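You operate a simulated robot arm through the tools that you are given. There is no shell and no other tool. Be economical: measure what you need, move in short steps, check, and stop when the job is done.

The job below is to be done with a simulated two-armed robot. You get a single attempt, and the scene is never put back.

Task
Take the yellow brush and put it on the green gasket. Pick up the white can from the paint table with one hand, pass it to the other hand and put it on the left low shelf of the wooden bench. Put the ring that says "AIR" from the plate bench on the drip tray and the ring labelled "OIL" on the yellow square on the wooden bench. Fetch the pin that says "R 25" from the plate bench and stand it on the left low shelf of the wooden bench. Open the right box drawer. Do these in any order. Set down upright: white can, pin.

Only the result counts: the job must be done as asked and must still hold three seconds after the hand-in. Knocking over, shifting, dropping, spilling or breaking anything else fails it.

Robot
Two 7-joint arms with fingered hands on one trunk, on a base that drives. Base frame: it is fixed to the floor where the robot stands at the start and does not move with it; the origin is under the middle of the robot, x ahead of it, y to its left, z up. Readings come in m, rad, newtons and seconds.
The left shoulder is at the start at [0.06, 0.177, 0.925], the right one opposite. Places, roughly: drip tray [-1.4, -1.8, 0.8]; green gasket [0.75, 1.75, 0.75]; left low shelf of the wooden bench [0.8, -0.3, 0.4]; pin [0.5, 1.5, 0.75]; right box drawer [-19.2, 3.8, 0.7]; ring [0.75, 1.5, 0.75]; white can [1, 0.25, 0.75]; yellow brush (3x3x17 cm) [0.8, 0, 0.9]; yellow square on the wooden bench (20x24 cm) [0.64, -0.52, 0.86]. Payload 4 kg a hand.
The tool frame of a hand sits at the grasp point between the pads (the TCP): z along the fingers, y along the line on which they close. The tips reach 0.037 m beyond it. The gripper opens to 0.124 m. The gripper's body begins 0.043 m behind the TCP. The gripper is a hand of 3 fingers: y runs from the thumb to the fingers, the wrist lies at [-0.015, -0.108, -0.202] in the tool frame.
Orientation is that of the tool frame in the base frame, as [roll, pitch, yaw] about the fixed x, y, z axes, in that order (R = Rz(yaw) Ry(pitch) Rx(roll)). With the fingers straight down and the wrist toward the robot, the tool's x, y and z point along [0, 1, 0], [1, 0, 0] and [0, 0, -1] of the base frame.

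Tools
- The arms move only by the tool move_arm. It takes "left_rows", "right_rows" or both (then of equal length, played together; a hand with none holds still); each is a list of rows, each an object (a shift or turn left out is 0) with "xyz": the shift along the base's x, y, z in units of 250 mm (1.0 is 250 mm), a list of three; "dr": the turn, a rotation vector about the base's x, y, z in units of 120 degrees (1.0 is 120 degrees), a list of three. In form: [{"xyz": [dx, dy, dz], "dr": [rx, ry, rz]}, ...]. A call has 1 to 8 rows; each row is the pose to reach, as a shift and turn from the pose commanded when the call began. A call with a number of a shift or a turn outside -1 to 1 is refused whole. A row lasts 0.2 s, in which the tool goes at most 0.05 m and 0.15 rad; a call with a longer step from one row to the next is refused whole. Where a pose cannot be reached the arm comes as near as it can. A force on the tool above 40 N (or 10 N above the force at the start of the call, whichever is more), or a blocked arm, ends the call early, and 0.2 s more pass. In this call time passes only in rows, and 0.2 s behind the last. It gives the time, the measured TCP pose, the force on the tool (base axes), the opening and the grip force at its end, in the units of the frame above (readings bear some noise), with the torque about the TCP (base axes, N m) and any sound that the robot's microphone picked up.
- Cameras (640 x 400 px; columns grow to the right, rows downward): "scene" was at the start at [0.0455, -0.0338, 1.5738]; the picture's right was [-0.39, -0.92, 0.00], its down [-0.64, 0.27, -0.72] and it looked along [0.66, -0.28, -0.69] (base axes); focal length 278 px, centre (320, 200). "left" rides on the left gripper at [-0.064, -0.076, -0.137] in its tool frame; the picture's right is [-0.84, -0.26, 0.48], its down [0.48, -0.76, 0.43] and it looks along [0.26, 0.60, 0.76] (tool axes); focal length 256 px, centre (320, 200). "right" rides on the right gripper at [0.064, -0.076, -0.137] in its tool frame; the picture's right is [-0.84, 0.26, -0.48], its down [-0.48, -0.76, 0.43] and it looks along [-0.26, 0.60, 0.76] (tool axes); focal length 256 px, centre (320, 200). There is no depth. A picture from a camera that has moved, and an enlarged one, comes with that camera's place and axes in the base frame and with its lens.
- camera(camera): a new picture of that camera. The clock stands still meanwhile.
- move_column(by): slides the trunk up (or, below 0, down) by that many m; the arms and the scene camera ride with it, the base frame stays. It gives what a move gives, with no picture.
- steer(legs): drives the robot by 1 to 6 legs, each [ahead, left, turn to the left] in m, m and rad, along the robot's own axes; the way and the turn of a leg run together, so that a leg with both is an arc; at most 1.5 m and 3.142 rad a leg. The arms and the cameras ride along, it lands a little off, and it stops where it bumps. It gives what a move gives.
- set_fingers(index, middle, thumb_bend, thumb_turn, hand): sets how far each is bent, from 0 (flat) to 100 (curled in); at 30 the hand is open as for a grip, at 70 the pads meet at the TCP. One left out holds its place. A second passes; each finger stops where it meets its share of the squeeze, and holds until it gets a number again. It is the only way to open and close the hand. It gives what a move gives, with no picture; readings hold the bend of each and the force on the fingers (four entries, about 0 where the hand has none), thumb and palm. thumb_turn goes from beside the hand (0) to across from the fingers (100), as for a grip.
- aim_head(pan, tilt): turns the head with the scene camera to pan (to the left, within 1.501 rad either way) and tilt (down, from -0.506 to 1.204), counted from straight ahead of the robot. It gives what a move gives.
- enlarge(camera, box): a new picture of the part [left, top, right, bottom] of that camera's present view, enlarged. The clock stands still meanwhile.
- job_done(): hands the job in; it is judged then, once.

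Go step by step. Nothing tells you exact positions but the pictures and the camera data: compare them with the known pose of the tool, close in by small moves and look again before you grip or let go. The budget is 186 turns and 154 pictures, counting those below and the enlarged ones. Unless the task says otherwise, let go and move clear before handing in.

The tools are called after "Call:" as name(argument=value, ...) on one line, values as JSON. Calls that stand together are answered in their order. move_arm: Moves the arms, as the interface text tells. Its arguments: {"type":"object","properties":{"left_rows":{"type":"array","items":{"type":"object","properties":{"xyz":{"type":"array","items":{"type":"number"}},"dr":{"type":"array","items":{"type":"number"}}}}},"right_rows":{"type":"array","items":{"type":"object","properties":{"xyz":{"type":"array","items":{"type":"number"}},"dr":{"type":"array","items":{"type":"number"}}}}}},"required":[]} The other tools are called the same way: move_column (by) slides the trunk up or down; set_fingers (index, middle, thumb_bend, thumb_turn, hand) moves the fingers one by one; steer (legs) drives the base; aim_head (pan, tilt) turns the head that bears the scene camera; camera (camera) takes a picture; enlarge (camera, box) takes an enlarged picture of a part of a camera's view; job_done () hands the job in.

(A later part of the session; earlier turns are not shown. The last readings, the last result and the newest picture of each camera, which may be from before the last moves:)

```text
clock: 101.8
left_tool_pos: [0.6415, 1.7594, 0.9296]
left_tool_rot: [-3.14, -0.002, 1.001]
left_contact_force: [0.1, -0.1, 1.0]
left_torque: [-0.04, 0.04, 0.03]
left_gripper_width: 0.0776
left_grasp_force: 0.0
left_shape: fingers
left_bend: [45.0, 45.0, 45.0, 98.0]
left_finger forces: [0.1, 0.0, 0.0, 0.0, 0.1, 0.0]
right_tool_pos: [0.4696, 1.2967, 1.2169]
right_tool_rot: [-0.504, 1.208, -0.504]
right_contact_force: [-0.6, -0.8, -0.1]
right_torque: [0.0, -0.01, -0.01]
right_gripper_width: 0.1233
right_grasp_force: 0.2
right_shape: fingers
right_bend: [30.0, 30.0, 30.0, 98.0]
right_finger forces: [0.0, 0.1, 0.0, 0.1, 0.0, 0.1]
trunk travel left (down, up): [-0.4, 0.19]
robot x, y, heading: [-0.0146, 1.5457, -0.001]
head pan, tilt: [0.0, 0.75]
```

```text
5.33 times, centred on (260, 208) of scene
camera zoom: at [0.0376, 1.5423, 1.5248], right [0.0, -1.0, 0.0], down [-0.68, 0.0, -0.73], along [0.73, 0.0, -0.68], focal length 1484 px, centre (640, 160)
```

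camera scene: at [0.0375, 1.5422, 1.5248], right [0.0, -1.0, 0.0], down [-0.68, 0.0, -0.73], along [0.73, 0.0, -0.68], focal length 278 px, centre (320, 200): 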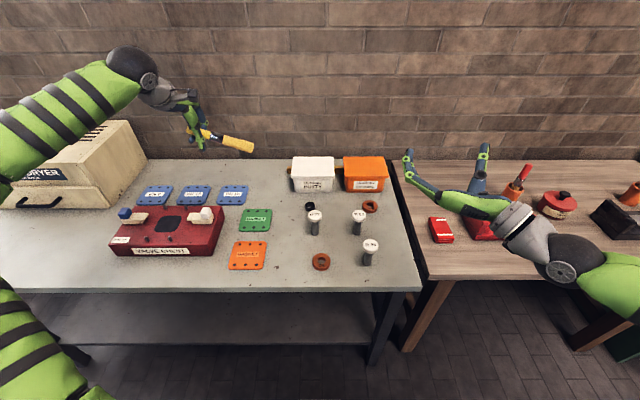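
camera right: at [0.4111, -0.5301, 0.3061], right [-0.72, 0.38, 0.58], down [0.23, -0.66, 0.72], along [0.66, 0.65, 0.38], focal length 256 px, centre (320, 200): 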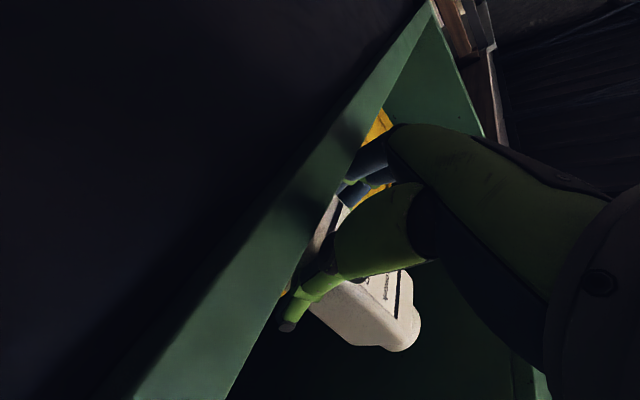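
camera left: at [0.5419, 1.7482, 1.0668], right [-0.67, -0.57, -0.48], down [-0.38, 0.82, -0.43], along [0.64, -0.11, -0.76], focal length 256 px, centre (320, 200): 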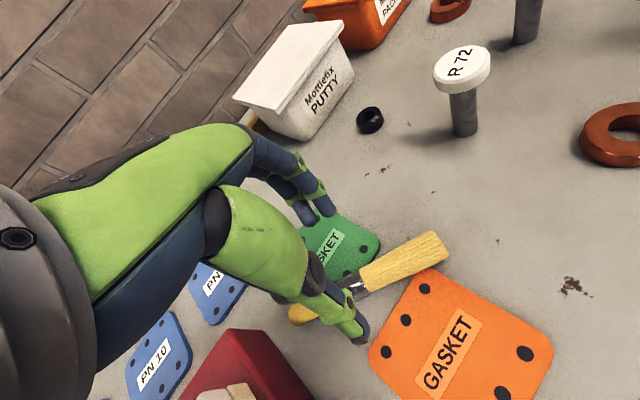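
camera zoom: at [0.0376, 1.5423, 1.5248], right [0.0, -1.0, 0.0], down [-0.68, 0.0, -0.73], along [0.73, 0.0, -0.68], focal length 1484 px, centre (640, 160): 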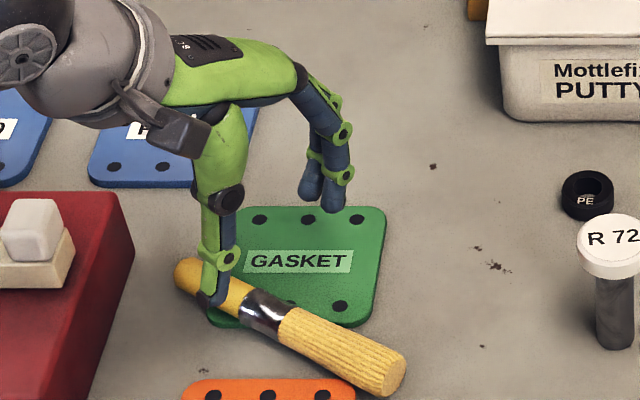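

The fingers line up on both sides of the brush. I lower and grip it.

Call:
move_arm(left_rows=[{"xyz": [0, 0, -0.1]}, {"xyz": [0, 0, -0.2]}, {"xyz": [0, 0, -0.26]}, {"xyz": [0, 0, -0.295]}])

Call:
set_fingers(hand="left", index=66, middle=66, thumb_bend=66)

Call:
enlarge(camera="scene", box=[200, 170, 320, 245])

```text
clock: 102.8
left_tool_pos: [0.6405, 1.7608, 0.8572]
left_tool_rot: [-3.14, -0.001, 1.003]
left_contact_force: [-0.1, -0.2, 0.3]
left_torque: [-0.01, 0.03, 0.03]
left_gripper_width: 0.0778
left_grasp_force: 0.0
left_shape: fingers
left_bend: [45.0, 45.0, 45.0, 98.0]
left_finger forces: [0.0, 0.0, 0.1, 0.0, 0.0, 0.0]
right_tool_pos: [0.4705, 1.2962, 1.2159]
right_tool_rot: [-0.505, 1.21, -0.505]
right_contact_force: [-0.8, -0.4, -0.3]
right_torque: [0.01, -0.01, -0.01]
right_gripper_width: 0.123
right_grasp_force: 0.1
right_shape: fingers
right_bend: [30.0, 30.0, 30.0, 98.0]
right_finger forces: [0.0, 0.1, 0.0, 0.1, 0.0, 0.0]
trunk travel left (down, up): [-0.4, 0.19]
robot x, y, heading: [-0.0154, 1.542, -0.005]
head pan, tilt: [0.0, 0.75]
```

```text
clock: 103.8
left_tool_pos: [0.6398, 1.7595, 0.8569]
left_tool_rot: [-3.14, -0.002, 1.004]
left_contact_force: [1.7, -1.4, 2.0]
left_torque: [-0.11, -0.1, -0.03]
left_gripper_width: 0.0153
left_grasp_force: 2.2
left_shape: fingers
left_bend: [65.0, 65.0, 66.0, 98.0]
left_finger forces: [2.5, 1.6, 0.1, 0.1, 0.6, 0.0]
right_tool_pos: [0.4699, 1.2956, 1.2168]
right_tool_rot: [-0.508, 1.21, -0.51]
right_contact_force: [0.0, 0.0, -0.1]
right_torque: [-0.03, 0.0, -0.01]
right_gripper_width: 0.1233
right_grasp_force: 0.1
right_shape: fingers
right_bend: [30.0, 30.0, 30.0, 98.0]
right_finger forces: [0.1, 0.0, 0.0, 0.1, 0.0, 0.0]
trunk travel left (down, up): [-0.4, 0.19]
robot x, y, heading: [-0.015, 1.5391, -0.0]
head pan, tilt: [0.0, 0.75]
```

```text
5.33 times, centred on (260, 208) of scene
camera zoom: at [0.0374, 1.542, 1.5248], right [0.0, -1.0, 0.0], down [-0.68, 0.0, -0.73], along [0.73, 0.0, -0.68], focal length 1484 px, centre (640, 160)
```

zoom: 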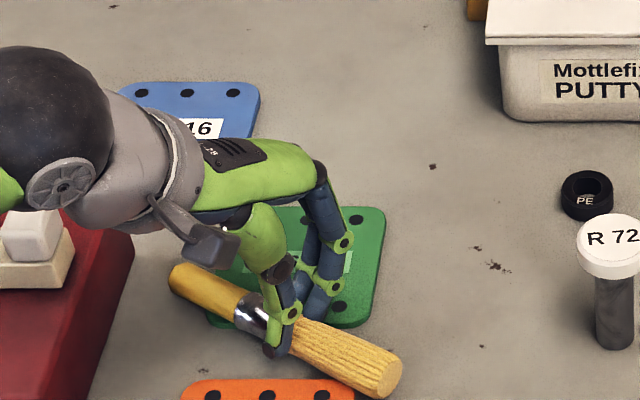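

Gripped around the middle; I squeeze more, lift slightly and carry it 6 cm to the gasket centre.

Call:
set_fingers(hand="left", index=80, middle=80, thumb_bend=80)

Call:
move_arm(left_rows=[{"xyz": [0, 0, 0.06]}, {"xyz": [0, 0, 0.12]}, {"xyz": [0.1, 0.02, 0.14]}, {"xyz": [0.2, 0.04, 0.14]}, {"xyz": [0.22, 0.04, 0.14]}])

Call:
enlarge(camera="scene", box=[200, 170, 320, 245])

Call:
camera(camera="left")

```text
clock: 104.8
left_tool_pos: [0.6403, 1.7596, 0.8588]
left_tool_rot: [3.141, -0.003, 1.004]
left_contact_force: [1.6, 3.7, 16.1]
left_torque: [0.02, -0.05, 0.09]
left_gripper_width: 0.0091
left_grasp_force: 19.6
left_shape: fingers
left_bend: [63.0, 80.0, 69.0, 97.0]
left_finger forces: [17.5, 0.0, 0.0, 0.0, 20.4, 0.0]
right_tool_pos: [0.4685, 1.2962, 1.2171]
right_tool_rot: [-0.505, 1.211, -0.506]
right_contact_force: [0.8, -0.4, -0.1]
right_torque: [0.01, -0.01, -0.01]
right_gripper_width: 0.123
right_grasp_force: 0.1
right_shape: fingers
right_bend: [30.0, 30.0, 30.0, 98.0]
right_finger forces: [0.0, 0.0, 0.0, 0.0, 0.1, 0.1]
trunk travel left (down, up): [-0.4, 0.19]
robot x, y, heading: [-0.0168, 1.5409, -0.004]
head pan, tilt: [0.0, 0.75]
```

```text
clock: 106.0
left_tool_pos: [0.695, 1.7705, 0.8919]
left_tool_rot: [-3.141, -0.001, 1.006]
left_contact_force: [-0.4, 1.3, -0.6]
left_torque: [-0.01, 0.06, 0.01]
left_gripper_width: 0.0
left_grasp_force: 0.1
left_shape: fingers
left_bend: [65.0, 80.0, 74.0, 97.0]
left_finger forces: [0.1, 0.0, 0.0, 0.1, 0.1, 0.1]
right_tool_pos: [0.4697, 1.2975, 1.2163]
right_tool_rot: [-0.504, 1.21, -0.504]
right_contact_force: [-0.1, 0.0, -0.7]
right_torque: [0.01, -0.03, 0.01]
right_gripper_width: 0.1233
right_grasp_force: 0.0
right_shape: fingers
right_bend: [30.0, 30.0, 30.0, 98.0]
right_finger forces: [0.1, 0.0, 0.0, 0.1, 0.0, 0.0]
trunk travel left (down, up): [-0.4, 0.19]
robot x, y, heading: [-0.016, 1.542, -0.004]
head pan, tilt: [0.0, 0.75]
```

```text
5.33 times, centred on (260, 208) of scene
camera zoom: at [0.0376, 1.5424, 1.5248], right [0.0, -1.0, 0.0], down [-0.68, 0.0, -0.73], along [0.73, 0.0, -0.68], focal length 1484 px, centre (640, 160)
```

zoom: 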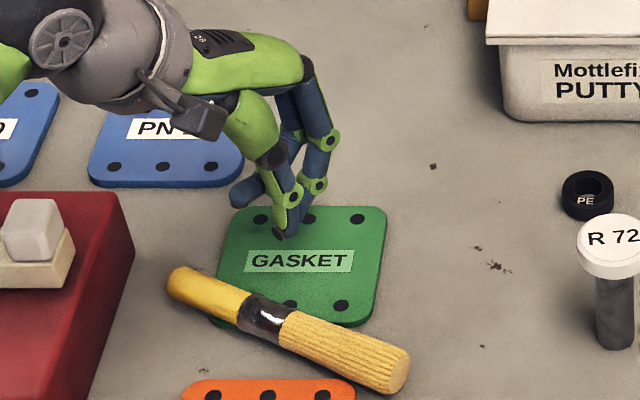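

```text
78 pictures are left
camera left: at [0.5965, 1.7591, 1.0279], right [-0.67, -0.57, -0.48], down [-0.38, 0.82, -0.43], along [0.64, -0.1, -0.76], focal length 256 px, centre (320, 200)
```

left: 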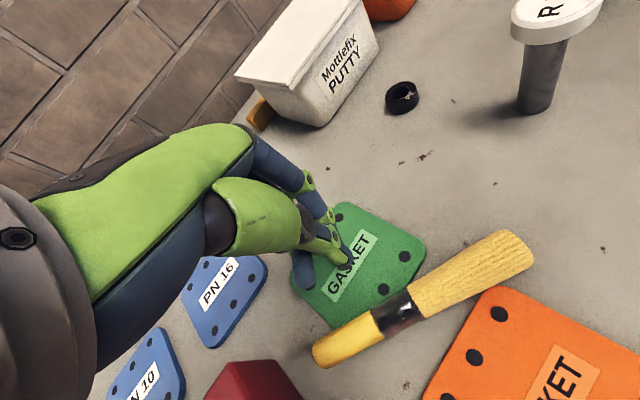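

The grip was too high and slipped. I go back, open, and go lower this time.

Call:
move_arm(left_rows=[{"xyz": [0, 0, 0.08]}, {"xyz": [-0.1, -0.01, 0.12]}, {"xyz": [-0.21, -0.015, 0.12]}])

Call:
set_fingers(hand="left", index=48, middle=48, thumb_bend=48)

Call:
move_arm(left_rows=[{"xyz": [0, 0, -0.12]}, {"xyz": [0, 0, -0.22]}, {"xyz": [0, 0, -0.28]}, {"xyz": [0, 0, -0.31]}, {"xyz": [0, 0, -0.325]}])

Call:
enlarge(camera="scene", box=[200, 170, 320, 245])

```text
clock: 106.8
left_tool_pos: [0.644, 1.7665, 0.921]
left_tool_rot: [-3.139, -0.002, 1.004]
left_contact_force: [-0.4, -0.2, -0.4]
left_torque: [-0.02, 0.02, 0.04]
left_gripper_width: 0.0001
left_grasp_force: 0.1
left_shape: fingers
left_bend: [65.0, 80.0, 74.0, 97.0]
left_finger forces: [0.0, 0.0, 0.0, 0.0, 0.1, 0.1]
left hand out of reach, approached as far as the arm can: row 1
right_tool_pos: [0.4688, 1.2963, 1.2167]
right_tool_rot: [-0.508, 1.208, -0.511]
right_contact_force: [0.1, 1.0, 0.2]
right_torque: [0.0, -0.02, 0.02]
right_gripper_width: 0.1229
right_grasp_force: 0.1
right_shape: fingers
right_bend: [30.0, 30.0, 30.0, 98.0]
right_finger forces: [0.1, 0.1, 0.0, 0.0, 0.0, 0.0]
trunk travel left (down, up): [-0.4, 0.19]
robot x, y, heading: [-0.0146, 1.542, -0.002]
head pan, tilt: [0.0, 0.75]
```

```text
clock: 107.8
left_tool_pos: [0.6422, 1.766, 0.9225]
left_tool_rot: [-3.141, -0.001, 1.004]
left_contact_force: [-0.2, -0.2, 0.5]
left_torque: [-0.02, -0.02, -0.01]
left_gripper_width: 0.0683
left_grasp_force: 0.1
left_shape: fingers
left_bend: [48.0, 48.0, 48.0, 97.0]
left_finger forces: [0.0, 0.0, 0.0, 0.1, 0.1, 0.1]
right_tool_pos: [0.4698, 1.2962, 1.2159]
right_tool_rot: [-0.509, 1.209, -0.51]
right_contact_force: [0.0, 0.2, 0.0]
right_torque: [-0.03, -0.04, 0.02]
right_gripper_width: 0.1232
right_grasp_force: 0.2
right_shape: fingers
right_bend: [30.0, 30.0, 30.0, 98.0]
right_finger forces: [0.1, 0.1, 0.1, 0.1, 0.0, 0.1]
trunk travel left (down, up): [-0.4, 0.19]
robot x, y, heading: [-0.0155, 1.5427, -0.003]
head pan, tilt: [0.0, 0.75]
```

```text
clock: 109.0
left_tool_pos: [0.6426, 1.7637, 0.8473]
left_tool_rot: [3.133, -0.004, 1.002]
left_contact_force: [1.8, 2.4, 34.7]
left_torque: [-0.79, -1.02, 0.09]
left_gripper_width: 0.0679
left_grasp_force: 16.8
left_shape: fingers
left_bend: [47.0, 48.0, 48.0, 98.0]
left_finger forces: [24.1, 7.8, 0.0, 0.0, 1.6, 0.0]
right_tool_pos: [0.4673, 1.2958, 1.2182]
right_tool_rot: [-0.507, 1.209, -0.509]
right_contact_force: [0.0, 0.6, 0.0]
right_torque: [-0.01, 0.03, -0.01]
right_gripper_width: 0.1231
right_grasp_force: 0.0
right_shape: fingers
right_bend: [30.0, 30.0, 30.0, 98.0]
right_finger forces: [0.0, 0.0, 0.0, 0.1, 0.0, 0.1]
trunk travel left (down, up): [-0.4, 0.19]
robot x, y, heading: [-0.0142, 1.5396, -0.005]
head pan, tilt: [0.0, 0.75]
```

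```text
5.33 times, centred on (260, 208) of scene
camera zoom: at [0.035, 1.5417, 1.5256], right [0.0, -1.0, 0.0], down [-0.68, 0.0, -0.73], along [0.73, 0.0, -0.68], focal length 1484 px, centre (640, 160)
```

zoom: 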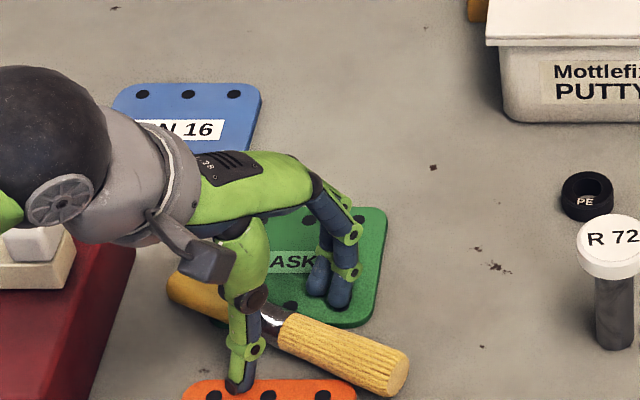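

The fingertips touch the table. Because the tips rise as they curl, I close part way, then go lower before the final squeeze.

Call:
move_arm(left_rows=[{"xyz": [0, 0, 0.03]}])

Call:
set_fingers(hand="left", index=57, middle=57, thumb_bend=57)

Call:
move_arm(left_rows=[{"xyz": [0, 0, -0.03]}, {"xyz": [0, 0, -0.045]}, {"xyz": [0, 0, -0.06]}, {"xyz": [0, 0, -0.07]}])

Call:
enlarge(camera="scene", box=[200, 170, 320, 245])

```text
clock: 109.4
left_tool_pos: [0.641, 1.7656, 0.8471]
left_tool_rot: [-3.137, -0.002, 1.005]
left_contact_force: [1.7, -0.4, 12.8]
left_torque: [-0.31, -0.49, 0.0]
left_gripper_width: 0.0689
left_grasp_force: 5.4
left_shape: fingers
left_bend: [47.0, 47.0, 48.0, 98.0]
left_finger forces: [7.2, 4.8, 0.0, 0.1, 0.0, 0.0]
right_tool_pos: [0.469, 1.2953, 1.2165]
right_tool_rot: [-0.511, 1.209, -0.514]
right_contact_force: [-0.3, 0.9, 0.0]
right_torque: [0.0, -0.01, -0.01]
right_gripper_width: 0.1233
right_grasp_force: 0.1
right_shape: fingers
right_bend: [30.0, 30.0, 30.0, 98.0]
right_finger forces: [0.1, 0.1, 0.1, 0.0, 0.1, 0.0]
trunk travel left (down, up): [-0.4, 0.19]
robot x, y, heading: [-0.0126, 1.5428, -0.003]
head pan, tilt: [0.0, 0.75]
```

```text
clock: 110.4
left_tool_pos: [0.6431, 1.7657, 0.849]
left_tool_rot: [-3.141, -0.003, 1.004]
left_contact_force: [1.1, -2.3, 2.5]
left_torque: [-0.12, -0.1, 0.0]
left_gripper_width: 0.0461
left_grasp_force: 1.2
left_shape: fingers
left_bend: [55.0, 56.0, 56.0, 98.0]
left_finger forces: [2.6, 0.0, 0.0, 0.0, 0.0, 0.1]
right_tool_pos: [0.47, 1.2954, 1.2159]
right_tool_rot: [-0.507, 1.208, -0.508]
right_contact_force: [1.0, 0.4, 1.0]
right_torque: [0.01, -0.02, 0.0]
right_gripper_width: 0.123
right_grasp_force: 0.0
right_shape: fingers
right_bend: [30.0, 30.0, 30.0, 98.0]
right_finger forces: [0.0, 0.1, 0.0, 0.1, 0.0, 0.0]
trunk travel left (down, up): [-0.4, 0.19]
robot x, y, heading: [-0.017, 1.5421, -0.002]
head pan, tilt: [0.0, 0.75]
```

```text
clock: 111.0
left_tool_pos: [0.6457, 1.7626, 0.8462]
left_tool_rot: [3.125, -0.004, 1.0]
left_contact_force: [-0.4, -0.5, 16.2]
left_torque: [-0.34, -0.27, 0.02]
left_gripper_width: 0.0416
left_grasp_force: 7.8
left_shape: fingers
left_bend: [57.0, 57.0, 56.0, 98.0]
left_finger forces: [13.3, 2.3, 0.0, 0.0, 0.1, 0.1]
right_tool_pos: [0.4696, 1.2968, 1.2169]
right_tool_rot: [-0.507, 1.207, -0.506]
right_contact_force: [-0.7, 0.7, -0.2]
right_torque: [-0.03, 0.01, 0.02]
right_gripper_width: 0.1233
right_grasp_force: 0.0
right_shape: fingers
right_bend: [30.0, 30.0, 30.0, 98.0]
right_finger forces: [0.0, 0.0, 0.0, 0.0, 0.0, 0.0]
trunk travel left (down, up): [-0.4, 0.19]
robot x, y, heading: [-0.0147, 1.5414, -0.003]
head pan, tilt: [0.0, 0.75]
stopped in row 3 (left hand): the force on the tool passed its limit at 44 N (the readings are from after the stop); the commanded pose is now the measured one
```

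```text
5.33 times, centred on (260, 208) of scene
camera zoom: at [0.0366, 1.542, 1.5247], right [0.0, -1.0, 0.0], down [-0.68, 0.0, -0.73], along [0.73, 0.0, -0.68], focal length 1484 px, centre (640, 160)
```

zoom: 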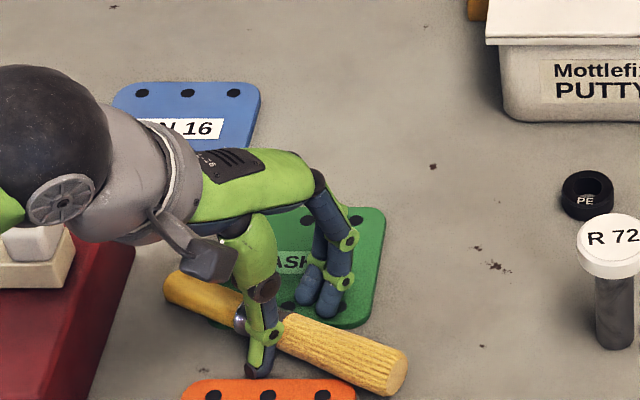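

Now I close fully at this lower height.

Call:
move_arm(left_rows=[{"xyz": [-0.02, 0.01, 0.008]}])

Call:
set_fingers(hand="left", index=68, middle=68, thumb_bend=72)

Call:
enlarge(camera="scene", box=[200, 170, 320, 245])

```text
clock: 111.4
left_tool_pos: [0.6413, 1.7679, 0.8476]
left_tool_rot: [3.128, -0.005, 1.0]
left_contact_force: [5.6, -2.0, 17.1]
left_torque: [-0.42, -0.64, 0.05]
left_gripper_width: 0.0441
left_grasp_force: 8.6
left_shape: fingers
left_bend: [55.0, 55.0, 56.0, 98.0]
left_finger forces: [11.9, 4.8, 0.1, 0.0, 1.0, 0.1]
right_tool_pos: [0.4683, 1.2953, 1.2162]
right_tool_rot: [-0.502, 1.208, -0.503]
right_contact_force: [-0.8, 0.4, 0.3]
right_torque: [0.03, -0.01, -0.03]
right_gripper_width: 0.1233
right_grasp_force: 0.1
right_shape: fingers
right_bend: [30.0, 30.0, 30.0, 98.0]
right_finger forces: [0.0, 0.0, 0.0, 0.0, 0.0, 0.0]
trunk travel left (down, up): [-0.4, 0.19]
robot x, y, heading: [-0.019, 1.5414, -0.003]
head pan, tilt: [0.0, 0.75]
```

```text
clock: 112.4
left_tool_pos: [0.6404, 1.7676, 0.8458]
left_tool_rot: [3.13, -0.005, 1.003]
left_contact_force: [6.0, -1.7, 19.9]
left_torque: [-0.34, -0.48, 0.07]
left_gripper_width: 0.02
left_grasp_force: 18.8
left_shape: fingers
left_bend: [62.0, 65.0, 68.0, 97.0]
left_finger forces: [21.3, 5.5, 0.1, 0.1, 10.7, 0.0]
right_tool_pos: [0.4676, 1.2961, 1.2165]
right_tool_rot: [-0.502, 1.21, -0.501]
right_contact_force: [-0.4, 0.1, 0.2]
right_torque: [0.02, 0.01, 0.02]
right_gripper_width: 0.1231
right_grasp_force: 0.1
right_shape: fingers
right_bend: [30.0, 30.0, 30.0, 98.0]
right_finger forces: [0.0, 0.0, 0.0, 0.1, 0.1, 0.0]
trunk travel left (down, up): [-0.4, 0.19]
robot x, y, heading: [-0.0142, 1.5411, 0.002]
head pan, tilt: [0.0, 0.75]
```

```text
5.33 times, centred on (260, 208) of scene
camera zoom: at [0.0364, 1.5417, 1.5249], right [0.0, -1.0, 0.0], down [-0.68, 0.0, -0.73], along [0.73, 0.0, -0.68], focal length 1484 px, centre (640, 160)
```

zoom: 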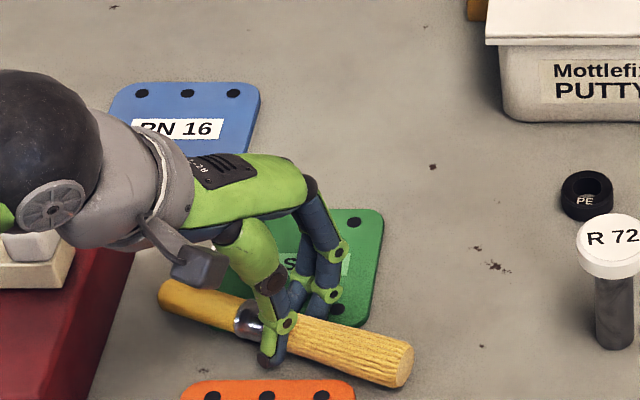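

It holds with a 2 cm gap between the pads. I lift a little and check that the brush comes along.

Call:
move_arm(left_rows=[{"xyz": [0, 0, 0.03]}, {"xyz": [0, 0, 0.07]}, {"xyz": [0, 0, 0.11]}])

Call:
enlarge(camera="scene", box=[200, 170, 320, 245])

```text
clock: 113.2
left_tool_pos: [0.6409, 1.7671, 0.8726]
left_tool_rot: [3.131, -0.003, 1.002]
left_contact_force: [0.1, -0.4, -1.5]
left_torque: [0.03, -0.01, 0.01]
left_gripper_width: 0.0196
left_grasp_force: 11.4
left_shape: fingers
left_bend: [62.0, 65.0, 68.0, 97.0]
left_finger forces: [7.2, 4.2, 0.1, 0.1, 11.2, 0.1]
right_tool_pos: [0.4683, 1.2972, 1.2176]
right_tool_rot: [-0.507, 1.208, -0.506]
right_contact_force: [0.5, 0.1, -0.8]
right_torque: [-0.02, -0.02, -0.01]
right_gripper_width: 0.1231
right_grasp_force: 0.1
right_shape: fingers
right_bend: [30.0, 30.0, 30.0, 98.0]
right_finger forces: [0.1, 0.0, 0.0, 0.0, 0.0, 0.1]
trunk travel left (down, up): [-0.4, 0.19]
robot x, y, heading: [-0.0139, 1.5461, -0.003]
head pan, tilt: [0.0, 0.75]
```

```text
5.33 times, centred on (260, 208) of scene
camera zoom: at [0.0373, 1.5422, 1.5247], right [0.0, -1.0, 0.0], down [-0.68, 0.0, -0.73], along [0.73, 0.0, -0.68], focal length 1484 px, centre (640, 160)
```

zoom: 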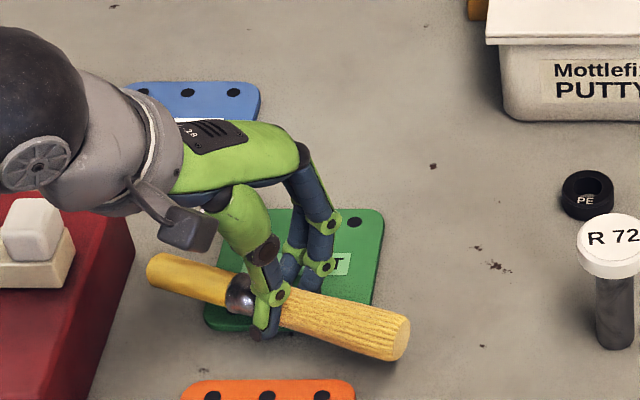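

The brush is held. I carry it 6.5 cm forward to the gasket centre and lower it.

Call:
move_arm(left_rows=[{"xyz": [0.09, 0.01, 0.02]}, {"xyz": [0.18, 0.02, 0.02]}, {"xyz": [0.26, 0.03, 0.02]}, {"xyz": [0.26, 0.03, -0.04]}, {"xyz": [0.26, 0.03, -0.065]}, {"xyz": [0.26, 0.03, -0.08]}])

Call:
enlarge(camera="scene", box=[200, 170, 320, 245])

```text
clock: 114.6
left_tool_pos: [0.7067, 1.7744, 0.8523]
left_tool_rot: [3.131, -0.003, 1.003]
left_contact_force: [-0.3, 0.5, -1.4]
left_torque: [0.03, 0.01, 0.0]
left_gripper_width: 0.0196
left_grasp_force: 11.3
left_shape: fingers
left_bend: [62.0, 65.0, 68.0, 97.0]
left_finger forces: [7.3, 4.3, 0.0, 0.0, 11.2, 0.0]
right_tool_pos: [0.4694, 1.2958, 1.2172]
right_tool_rot: [-0.51, 1.209, -0.509]
right_contact_force: [-1.0, -0.1, -0.3]
right_torque: [0.01, -0.01, 0.02]
right_gripper_width: 0.1233
right_grasp_force: 0.1
right_shape: fingers
right_bend: [30.0, 30.0, 30.0, 98.0]
right_finger forces: [0.0, 0.1, 0.0, 0.0, 0.1, 0.1]
trunk travel left (down, up): [-0.4, 0.19]
robot x, y, heading: [-0.0129, 1.539, -0.006]
head pan, tilt: [0.0, 0.75]
```

```text
5.33 times, centred on (260, 208) of scene
camera zoom: at [0.0376, 1.5423, 1.5248], right [0.0, -1.0, 0.0], down [-0.68, 0.0, -0.73], along [0.73, 0.0, -0.68], focal length 1484 px, centre (640, 160)
```

zoom: 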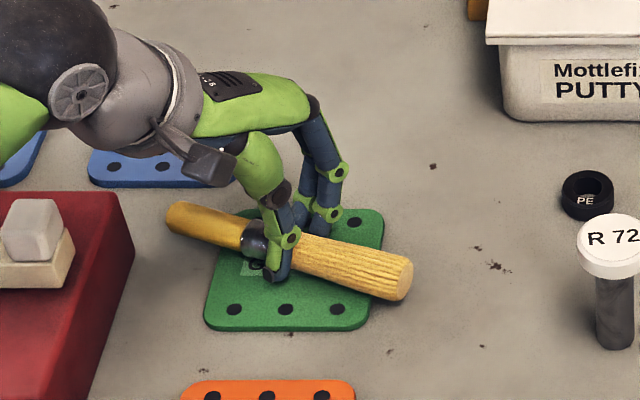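

The brush now lies across the gasket. I ease down to contact and release.

Call:
move_arm(left_rows=[{"xyz": [0, 0, -0.01]}, {"xyz": [0, 0, -0.018]}])

Call:
set_fingers(hand="left", index=57, middle=57, thumb_bend=60)

Call:
enlarge(camera="scene", box=[200, 170, 320, 245])

```text
clock: 115.2
left_tool_pos: [0.7047, 1.7744, 0.8502]
left_tool_rot: [3.13, -0.003, 1.003]
left_contact_force: [0.9, 2.0, 6.0]
left_torque: [-0.02, 0.03, 0.0]
left_gripper_width: 0.0197
left_grasp_force: 12.5
left_shape: fingers
left_bend: [62.0, 65.0, 68.0, 97.0]
left_finger forces: [7.4, 4.2, 0.0, 0.1, 13.2, 0.0]
right_tool_pos: [0.4684, 1.2976, 1.2175]
right_tool_rot: [-0.506, 1.209, -0.505]
right_contact_force: [0.0, 0.8, 0.0]
right_torque: [-0.02, 0.0, -0.02]
right_gripper_width: 0.123
right_grasp_force: 0.1
right_shape: fingers
right_bend: [30.0, 30.0, 30.0, 98.0]
right_finger forces: [0.0, 0.1, 0.1, 0.1, 0.1, 0.0]
trunk travel left (down, up): [-0.4, 0.19]
robot x, y, heading: [-0.0154, 1.5425, -0.004]
head pan, tilt: [0.0, 0.75]
```

```text
clock: 116.2
left_tool_pos: [0.7061, 1.7747, 0.8478]
left_tool_rot: [3.13, -0.002, 1.003]
left_contact_force: [0.1, 0.4, -0.3]
left_torque: [-0.01, -0.01, 0.01]
left_gripper_width: 0.037
left_grasp_force: 0.0
left_shape: fingers
left_bend: [56.0, 56.0, 60.0, 97.0]
left_finger forces: [0.0, 0.1, 0.0, 0.1, 0.2, 0.0]
right_tool_pos: [0.4688, 1.2961, 1.217]
right_tool_rot: [-0.506, 1.207, -0.507]
right_contact_force: [0.1, 1.2, -0.7]
right_torque: [0.04, 0.0, -0.01]
right_gripper_width: 0.1234
right_grasp_force: 0.2
right_shape: fingers
right_bend: [30.0, 30.0, 30.0, 98.0]
right_finger forces: [0.1, 0.0, 0.0, 0.0, 0.0, 0.0]
trunk travel left (down, up): [-0.4, 0.19]
robot x, y, heading: [-0.0157, 1.5473, -0.002]
head pan, tilt: [0.0, 0.75]
```

```text
5.33 times, centred on (260, 208) of scene
camera zoom: at [0.0374, 1.5422, 1.5248], right [0.0, -1.0, 0.0], down [-0.68, 0.0, -0.73], along [0.73, 0.0, -0.68], focal length 1484 px, centre (640, 160)
```

zoom: 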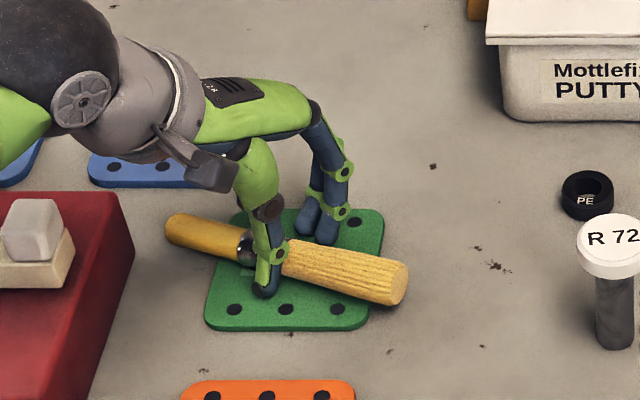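

The brush rests on the gasket. I lift the left hand clear and look at the pins and rings.

Call:
move_arm(left_rows=[{"xyz": [0, 0, 0.06]}, {"xyz": [0, 0, 0.2]}, {"xyz": [0, 0, 0.36]}, {"xyz": [-0.1, 0, 0.46]}, {"xyz": [-0.2, -0.1, 0.5]}])

Call:
enlarge(camera="scene", box=[220, 150, 420, 290])

Call:
camera(camera="left")

```text
clock: 117.4
left_tool_pos: [0.6535, 1.7506, 0.9749]
left_tool_rot: [3.131, -0.004, 1.001]
left_contact_force: [0.0, 0.2, -0.8]
left_torque: [0.02, -0.06, -0.02]
left_gripper_width: 0.0373
left_grasp_force: 0.0
left_shape: fingers
left_bend: [56.0, 56.0, 60.0, 98.0]
left_finger forces: [0.0, 0.1, 0.0, 0.0, 0.1, 0.0]
left hand out of reach, approached as far as the arm can: row 2, 3
right_tool_pos: [0.4695, 1.2964, 1.2184]
right_tool_rot: [-0.509, 1.207, -0.511]
right_contact_force: [-0.8, 0.5, 0.7]
right_torque: [0.0, 0.03, -0.01]
right_gripper_width: 0.1233
right_grasp_force: 0.1
right_shape: fingers
right_bend: [30.0, 30.0, 30.0, 98.0]
right_finger forces: [0.0, 0.0, 0.0, 0.0, 0.0, 0.1]
trunk travel left (down, up): [-0.4, 0.19]
robot x, y, heading: [-0.013, 1.5443, -0.003]
head pan, tilt: [0.0, 0.75]
```

```text
2.86 times, centred on (320, 220) of scene
camera zoom: at [0.0371, 1.5419, 1.5247], right [0.0, -1.0, 0.0], down [-0.68, 0.0, -0.73], along [0.73, 0.0, -0.68], focal length 795 px, centre (320, 143)
```

zoom: 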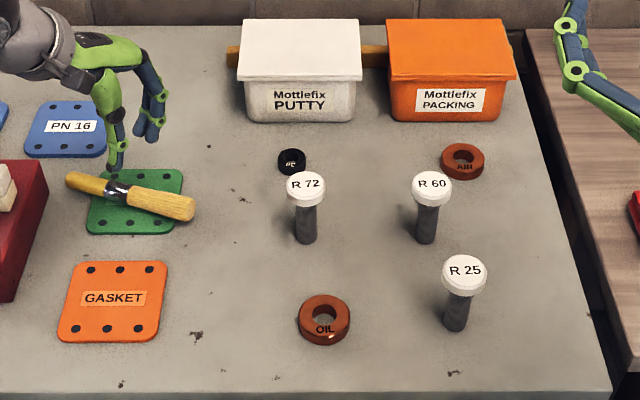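

```text
70 pictures are left
camera left: at [0.5536, 1.7373, 1.1091], right [-0.66, -0.57, -0.49], down [-0.37, 0.82, -0.44], along [0.65, -0.11, -0.75], focal length 256 px, centre (320, 200)
```

left: 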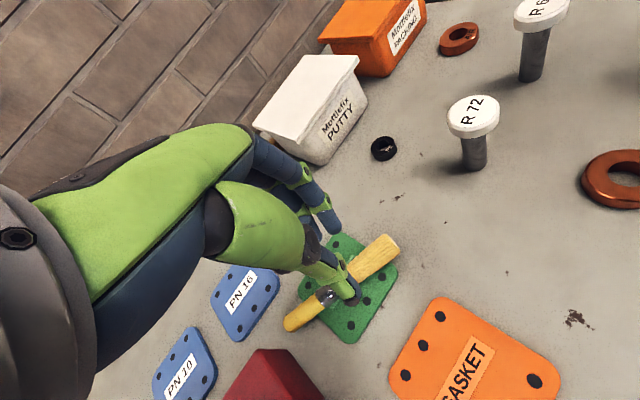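

Positions: OIL ring [0.524, 1.538], R 25 pin [0.524, 1.399] (top 0.90), AIR ring [0.762, 1.361]. I back off a little and set the right hand level in front of the R 25 pin.

Call:
steer(legs=[[-0.15, 0.06, 0]])

Call:
move_arm(right_rows=[{"xyz": [0, 0, -0.12], "dr": [0.028, 0.051, 0]}, {"xyz": [0, 0, -0.24], "dr": [0.056, 0.101, 0]}, {"xyz": [0, 0, -0.4], "dr": [0.084, 0.152, 0]}, {"xyz": [0, 0, -0.58], "dr": [0.084, 0.152, 0]}, {"xyz": [0, 0, -0.76], "dr": [0.084, 0.152, 0]}, {"xyz": [0, 0, -0.94], "dr": [0.084, 0.152, 0]}])

Call:
aim_head(pan=-0.2, tilt=0.75)

Call:
camera(camera="scene")

```text
clock: 118.8
left_tool_pos: [0.5024, 1.8085, 0.9746]
left_tool_rot: [3.131, -0.004, 1.003]
left_contact_force: [0.6, 0.3, -0.2]
left_torque: [0.03, -0.02, 0.01]
left_gripper_width: 0.0371
left_grasp_force: 0.0
left_shape: fingers
left_bend: [56.0, 56.0, 60.0, 98.0]
left_finger forces: [0.0, 0.0, 0.0, 0.0, 0.0, 0.0]
right_tool_pos: [0.316, 1.3576, 1.2176]
right_tool_rot: [-0.508, 1.211, -0.508]
right_contact_force: [0.3, 0.5, 0.6]
right_torque: [-0.01, 0.01, -0.03]
right_gripper_width: 0.1234
right_grasp_force: 0.1
right_shape: fingers
right_bend: [30.0, 30.0, 30.0, 98.0]
right_finger forces: [0.0, 0.0, 0.1, 0.0, 0.0, 0.1]
trunk travel left (down, up): [-0.4, 0.19]
robot x, y, heading: [-0.1678, 1.6043, -0.008]
head pan, tilt: [0.0, 0.75]
```

```text
clock: 120.2
left_tool_pos: [0.5026, 1.8084, 0.974]
left_tool_rot: [3.13, -0.004, 1.001]
left_contact_force: [-0.5, -0.3, -1.3]
left_torque: [0.02, 0.01, 0.01]
left_gripper_width: 0.0371
left_grasp_force: 0.0
left_shape: fingers
left_bend: [56.0, 56.0, 60.0, 98.0]
left_finger forces: [0.0, 0.0, 0.0, 0.0, 0.0, 0.0]
right_tool_pos: [0.3501, 1.3367, 0.9724]
right_tool_rot: [-2.765, 1.567, -2.765]
right_contact_force: [0.5, 0.3, 0.3]
right_torque: [0.03, 0.01, 0.0]
right_gripper_width: 0.1231
right_grasp_force: 0.1
right_shape: fingers
right_bend: [30.0, 30.0, 30.0, 98.0]
right_finger forces: [0.0, 0.0, 0.0, 0.0, 0.0, 0.0]
right hand out of reach, approached as far as the arm can: row 1, 2, 3, 4, 5, 6
trunk travel left (down, up): [-0.4, 0.19]
robot x, y, heading: [-0.1714, 1.6033, -0.007]
head pan, tilt: [0.0, 0.75]
```

```text
clock: 120.9
left_tool_pos: [0.5033, 1.8097, 0.9731]
left_tool_rot: [3.13, -0.004, 1.001]
left_contact_force: [-0.4, 0.7, 0.0]
left_torque: [-0.02, 0.01, 0.01]
left_gripper_width: 0.0374
left_grasp_force: 0.1
left_shape: fingers
left_bend: [56.0, 56.0, 60.0, 98.0]
left_finger forces: [0.0, 0.0, 0.0, 0.0, 0.1, 0.1]
right_tool_pos: [0.3501, 1.3355, 0.9741]
right_tool_rot: [-3.112, 1.568, -3.111]
right_contact_force: [-0.5, 0.1, 0.3]
right_torque: [-0.02, 0.0, 0.01]
right_gripper_width: 0.1232
right_grasp_force: 0.0
right_shape: fingers
right_bend: [30.0, 30.0, 30.0, 98.0]
right_finger forces: [0.0, 0.0, 0.0, 0.0, 0.0, 0.1]
trunk travel left (down, up): [-0.4, 0.19]
robot x, y, heading: [-0.1673, 1.5996, -0.006]
head pan, tilt: [-0.201, 0.75]
```

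```text
69 pictures are left
camera scene: at [-0.1169, 1.5857, 1.5248], right [-0.2, -0.98, 0.0], down [-0.67, 0.14, -0.73], along [0.72, -0.15, -0.68], focal length 278 px, centre (320, 200)
```

scene: 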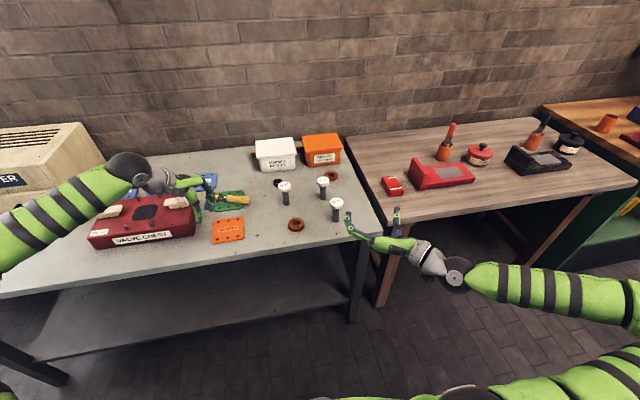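

The right hand is level. I lower it to shaft height and line it up with the pin.

Call:
move_arm(right_rows=[{"xyz": [0, 0.06, -0.12]}, {"xyz": [0, 0.12, -0.24]}, {"xyz": [0, 0.18, -0.36]}, {"xyz": [0, 0.24, -0.44]}, {"xyz": [0.1, 0.256, -0.475]}, {"xyz": [0.2, 0.256, -0.475]}])

Call:
enlarge(camera="scene", box=[260, 160, 400, 260])

Call:
camera(camera="right")

```text
clock: 122.3
left_tool_pos: [0.5017, 1.8089, 0.9742]
left_tool_rot: [3.132, -0.004, 1.001]
left_contact_force: [-0.7, 0.2, -1.1]
left_torque: [0.0, -0.02, -0.02]
left_gripper_width: 0.0373
left_grasp_force: 0.1
left_shape: fingers
left_bend: [56.0, 56.0, 60.0, 98.0]
left_finger forces: [0.0, 0.0, 0.1, 0.0, 0.0, 0.0]
right_tool_pos: [0.4028, 1.4012, 0.8571]
right_tool_rot: [2.923, 1.567, 2.921]
right_contact_force: [0.3, -0.6, 0.5]
right_torque: [-0.03, -0.01, 0.01]
right_gripper_width: 0.1232
right_grasp_force: 0.1
right_shape: fingers
right_bend: [30.0, 30.0, 30.0, 98.0]
right_finger forces: [0.0, 0.0, 0.1, 0.0, 0.1, 0.0]
trunk travel left (down, up): [-0.4, 0.19]
robot x, y, heading: [-0.1675, 1.6087, -0.007]
head pan, tilt: [-0.201, 0.75]
```

```text
4.00 times, centred on (330, 210) of scene
camera zoom: at [-0.1167, 1.5856, 1.5248], right [-0.2, -0.98, 0.0], down [-0.67, 0.14, -0.73], along [0.72, -0.15, -0.68], focal length 1113 px, centre (280, 160)
```

zoom: 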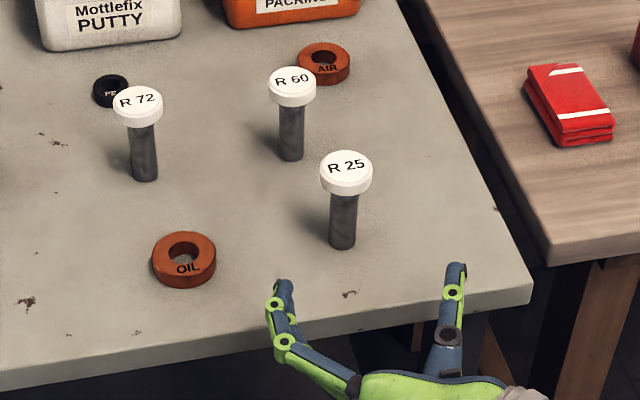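

```text
67 pictures are left
camera right: at [0.2657, 1.3245, 0.7925], right [-0.48, 0.26, 0.84], down [0.43, -0.76, 0.48], along [0.76, 0.6, 0.25], focal length 256 px, centre (320, 200)
```

right: 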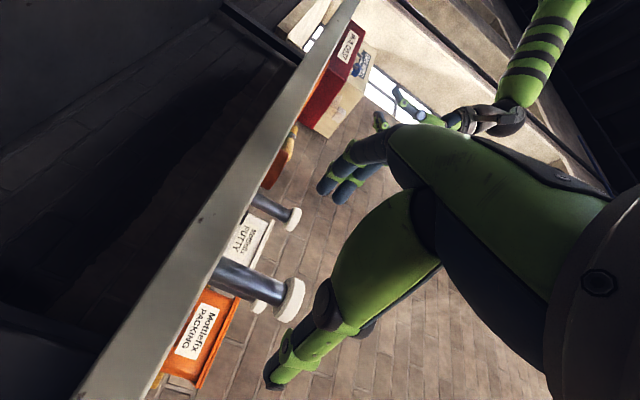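

Pin confirmed at [0.523, 1.397]. I move forward to straddle the shaft.

Call:
move_arm(right_rows=[{"xyz": [0.12, -0.012, -0.015]}, {"xyz": [0.24, -0.012, -0.015]}, {"xyz": [0.36, -0.012, -0.015]}, {"xyz": [0.46, -0.012, -0.015]}])

Call:
enlarge(camera="scene", box=[260, 160, 400, 260])

```text
clock: 123.3
left_tool_pos: [0.5025, 1.8083, 0.9734]
left_tool_rot: [3.13, -0.004, 1.001]
left_contact_force: [0.3, 0.1, -0.5]
left_torque: [0.0, 0.02, -0.01]
left_gripper_width: 0.0374
left_grasp_force: 0.1
left_shape: fingers
left_bend: [56.0, 56.0, 60.0, 98.0]
left_finger forces: [0.1, 0.0, 0.0, 0.0, 0.0, 0.0]
right_tool_pos: [0.5175, 1.3976, 0.8529]
right_tool_rot: [3.002, 1.568, 3.001]
right_contact_force: [-0.3, 0.0, -0.7]
right_torque: [-0.03, 0.02, 0.01]
right_gripper_width: 0.1233
right_grasp_force: 0.1
right_shape: fingers
right_bend: [30.0, 30.0, 30.0, 98.0]
right_finger forces: [0.1, 0.0, 0.0, 0.1, 0.1, 0.1]
trunk travel left (down, up): [-0.4, 0.19]
robot x, y, heading: [-0.1677, 1.6012, -0.0]
head pan, tilt: [-0.201, 0.75]
```

```text
4.00 times, centred on (330, 210) of scene
camera zoom: at [-0.1167, 1.5856, 1.5248], right [-0.2, -0.98, 0.0], down [-0.67, 0.14, -0.73], along [0.72, -0.15, -0.68], focal length 1113 px, centre (280, 160)
```

zoom: 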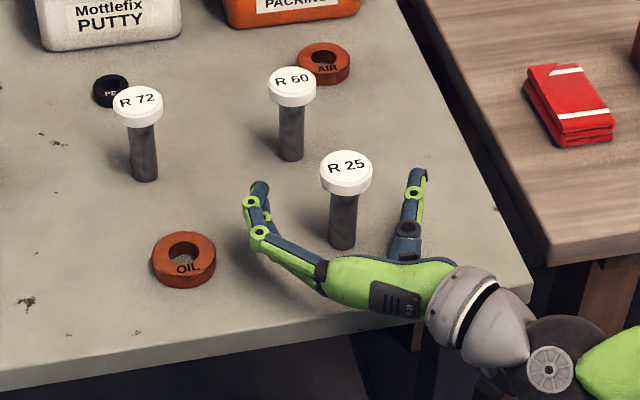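

Well centred. I close on the shaft.

Call:
set_fingers(hand="right", index=75, middle=75, thumb_bend=75)

Call:
enlarge(camera="scene", box=[300, 170, 380, 235])

```text
clock: 124.3
left_tool_pos: [0.5027, 1.8087, 0.9741]
left_tool_rot: [3.128, -0.004, 1.004]
left_contact_force: [0.3, 0.4, 0.3]
left_torque: [0.01, 0.01, -0.04]
left_gripper_width: 0.0371
left_grasp_force: 0.0
left_shape: fingers
left_bend: [56.0, 56.0, 60.0, 98.0]
left_finger forces: [0.0, 0.0, 0.0, 0.1, 0.1, 0.1]
right_tool_pos: [0.5162, 1.3979, 0.8542]
right_tool_rot: [-1.839, 1.57, -1.839]
right_contact_force: [-1.2, -0.7, 5.2]
right_torque: [-0.05, 0.03, -0.02]
right_gripper_width: 0.0138
right_grasp_force: 30.1
right_shape: fingers
right_bend: [64.0, 68.0, 66.0, 97.0]
right_finger forces: [16.5, 13.0, 0.1, 0.1, 30.0, 0.0]
trunk travel left (down, up): [-0.4, 0.19]
robot x, y, heading: [-0.1712, 1.603, -0.003]
head pan, tilt: [-0.201, 0.75]
```

```text
6.15 times, centred on (340, 202) of scene
camera zoom: at [-0.1173, 1.5856, 1.5249], right [-0.2, -0.98, 0.0], down [-0.67, 0.14, -0.73], along [0.72, -0.15, -0.68], focal length 1712 px, centre (197, 185)
```

zoom: 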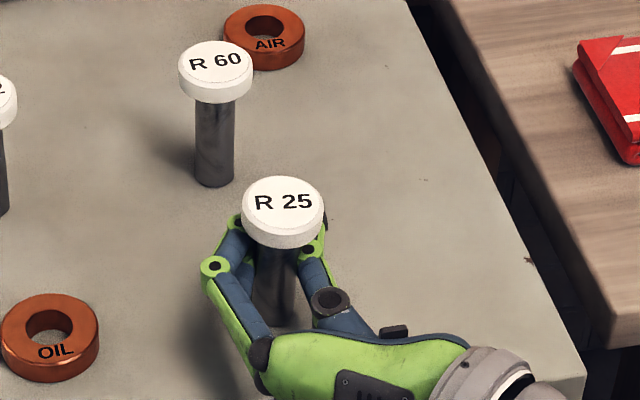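

The pin is held firmly and upright. I lift it, retract a bit, and sidestep so that the left hand can take the OIL ring.

Call:
move_arm(right_rows=[{"xyz": [0, 0, 0.08]}, {"xyz": [0, 0, 0.2]}, {"xyz": [0, 0, 0.36]}, {"xyz": [-0.1, -0.05, 0.5]}, {"xyz": [-0.2, -0.1, 0.6]}])

Call:
steer(legs=[[0, -0.13, 0]])

Call:
move_arm(left_rows=[{"xyz": [0, -0.12, 0.05], "dr": [0, 0, 0.065]}, {"xyz": [0, -0.24, 0.05], "dr": [0, 0, 0.13]}, {"xyz": [0.02, -0.36, 0.05], "dr": [0, 0, 0.195]}, {"xyz": [0.04, -0.48, 0.05], "dr": [0, 0, 0.26]}, {"xyz": [0.084, -0.563, 0.02], "dr": [0, 0, 0.272]}])

Call:
set_fingers(hand="left", index=38, middle=38, thumb_bend=38)

Call:
aim_head(pan=0.1, tilt=0.85)

Call:
camera(camera="scene")

Call:
camera(camera="left")

```text
clock: 125.5
left_tool_pos: [0.5022, 1.8086, 0.9738]
left_tool_rot: [3.131, -0.003, 1.003]
left_contact_force: [0.4, -0.1, 0.3]
left_torque: [0.01, 0.02, 0.02]
left_gripper_width: 0.0369
left_grasp_force: 0.1
left_shape: fingers
left_bend: [56.0, 56.0, 60.0, 98.0]
left_finger forces: [0.0, 0.0, 0.0, 0.0, 0.0, 0.0]
right_tool_pos: [0.4652, 1.3731, 1.0031]
right_tool_rot: [-3.006, 1.568, -3.005]
right_contact_force: [0.3, 1.0, -4.3]
right_torque: [-0.05, 0.02, 0.01]
right_gripper_width: 0.0142
right_grasp_force: 26.6
right_shape: fingers
right_bend: [63.0, 72.0, 66.0, 95.0]
right_finger forces: [17.4, 8.5, 0.0, 0.0, 27.3, 0.0]
trunk travel left (down, up): [-0.4, 0.19]
robot x, y, heading: [-0.1675, 1.6015, -0.003]
head pan, tilt: [-0.201, 0.75]
```

```text
clock: 126.8
left_tool_pos: [0.5021, 1.6783, 0.9751]
left_tool_rot: [3.132, -0.003, 0.998]
left_contact_force: [0.3, -0.4, 0.4]
left_torque: [0.02, 0.02, 0.02]
left_gripper_width: 0.0371
left_grasp_force: 0.0
left_shape: fingers
left_bend: [56.0, 56.0, 60.0, 98.0]
left_finger forces: [0.1, 0.0, 0.0, 0.0, 0.1, 0.0]
right_tool_pos: [0.466, 1.2411, 1.0014]
right_tool_rot: [2.731, 1.568, 2.729]
right_contact_force: [0.0, -0.8, -4.0]
right_torque: [-0.07, 0.04, 0.03]
right_gripper_width: 0.0143
right_grasp_force: 27.0
right_shape: fingers
right_bend: [63.0, 72.0, 66.0, 95.0]
right_finger forces: [17.3, 8.4, 0.0, 0.0, 27.5, 0.0]
trunk travel left (down, up): [-0.4, 0.19]
robot x, y, heading: [-0.1698, 1.4746, -0.006]
head pan, tilt: [-0.201, 0.75]
```

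```text
clock: 128.0
left_tool_pos: [0.4596, 1.672, 0.965]
left_tool_rot: [3.131, -0.003, 1.446]
left_contact_force: [0.0, 0.6, -0.2]
left_torque: [-0.06, -0.01, -0.01]
left_gripper_width: 0.0373
left_grasp_force: 0.1
left_shape: fingers
left_bend: [56.0, 56.0, 60.0, 98.0]
left_finger forces: [0.0, 0.0, 0.1, 0.1, 0.1, 0.0]
left hand out of reach, approached as far as the arm can: row 1, 2, 3, 4, 5
right_tool_pos: [0.4665, 1.2421, 1.0022]
right_tool_rot: [2.83, 1.568, 2.828]
right_contact_force: [0.7, -0.5, -4.6]
right_torque: [0.0, 0.03, 0.01]
right_gripper_width: 0.0142
right_grasp_force: 27.0
right_shape: fingers
right_bend: [63.0, 72.0, 66.0, 95.0]
right_finger forces: [17.4, 8.3, 0.0, 0.0, 27.3, 0.0]
trunk travel left (down, up): [-0.4, 0.19]
robot x, y, heading: [-0.1692, 1.4724, -0.005]
head pan, tilt: [-0.201, 0.75]
```

```text
clock: 129.0
left_tool_pos: [0.4588, 1.6722, 0.965]
left_tool_rot: [3.13, -0.003, 1.445]
left_contact_force: [0.7, -0.6, -0.2]
left_torque: [0.02, -0.06, 0.02]
left_gripper_width: 0.0991
left_grasp_force: 0.0
left_shape: fingers
left_bend: [38.0, 38.0, 38.0, 98.0]
left_finger forces: [0.0, 0.0, 0.0, 0.0, 0.1, 0.1]
right_tool_pos: [0.4646, 1.2414, 1.0024]
right_tool_rot: [-2.892, 1.565, -2.894]
right_contact_force: [0.3, -0.8, -3.5]
right_torque: [-0.03, 0.02, 0.01]
right_gripper_width: 0.014
right_grasp_force: 26.7
right_shape: fingers
right_bend: [63.0, 72.0, 66.0, 95.0]
right_finger forces: [17.4, 8.4, 0.0, 0.0, 27.3, 0.0]
trunk travel left (down, up): [-0.4, 0.19]
robot x, y, heading: [-0.1647, 1.4754, 0.001]
head pan, tilt: [-0.201, 0.75]
```

```text
clock: 129.8
left_tool_pos: [0.459, 1.6721, 0.9635]
left_tool_rot: [3.131, -0.003, 1.445]
left_contact_force: [0.5, -0.6, -0.4]
left_torque: [0.0, 0.02, -0.01]
left_gripper_width: 0.0989
left_grasp_force: 0.0
left_shape: fingers
left_bend: [38.0, 38.0, 38.0, 98.0]
left_finger forces: [0.0, 0.0, 0.1, 0.0, 0.1, 0.0]
right_tool_pos: [0.4659, 1.2423, 1.0027]
right_tool_rot: [-3.004, 1.566, -3.005]
right_contact_force: [0.0, -0.1, -3.2]
right_torque: [-0.03, 0.04, 0.01]
right_gripper_width: 0.014
right_grasp_force: 26.8
right_shape: fingers
right_bend: [63.0, 72.0, 66.0, 95.0]
right_finger forces: [17.3, 8.3, 0.1, 0.1, 27.1, 0.0]
trunk travel left (down, up): [-0.4, 0.19]
robot x, y, heading: [-0.166, 1.4731, -0.001]
head pan, tilt: [0.099, 0.85]
```

```text
64 pictures are left
camera scene: at [-0.1202, 1.48, 1.5168], right [0.1, -1.0, 0.0], down [-0.75, -0.07, -0.66], along [0.66, 0.06, -0.75], focal length 278 px, centre (320, 200)
```

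scene: 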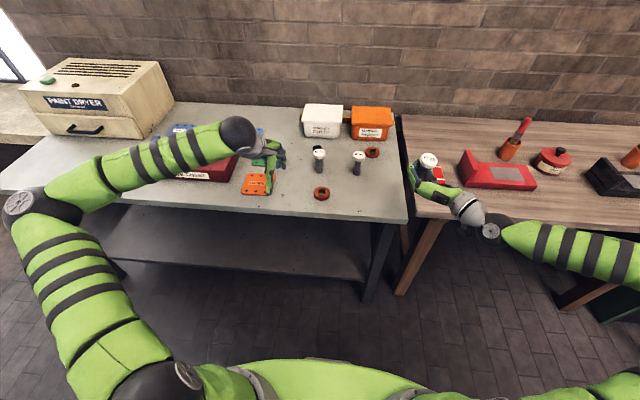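

```text
63 pictures are left
camera left: at [0.373, 1.6189, 1.0999], right [-0.35, -0.8, -0.49], down [-0.69, 0.58, -0.44], along [0.63, 0.18, -0.75], focal length 256 px, centre (320, 200)
```

left: 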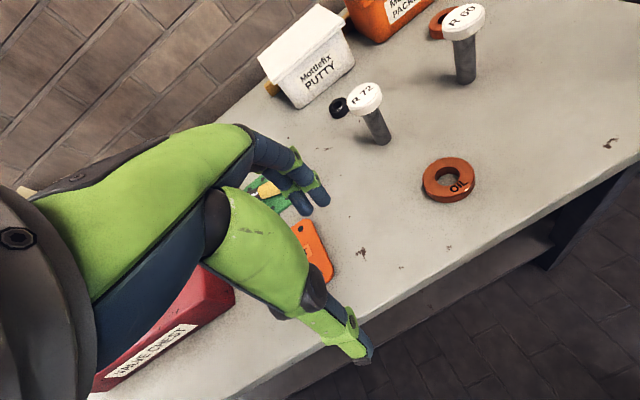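

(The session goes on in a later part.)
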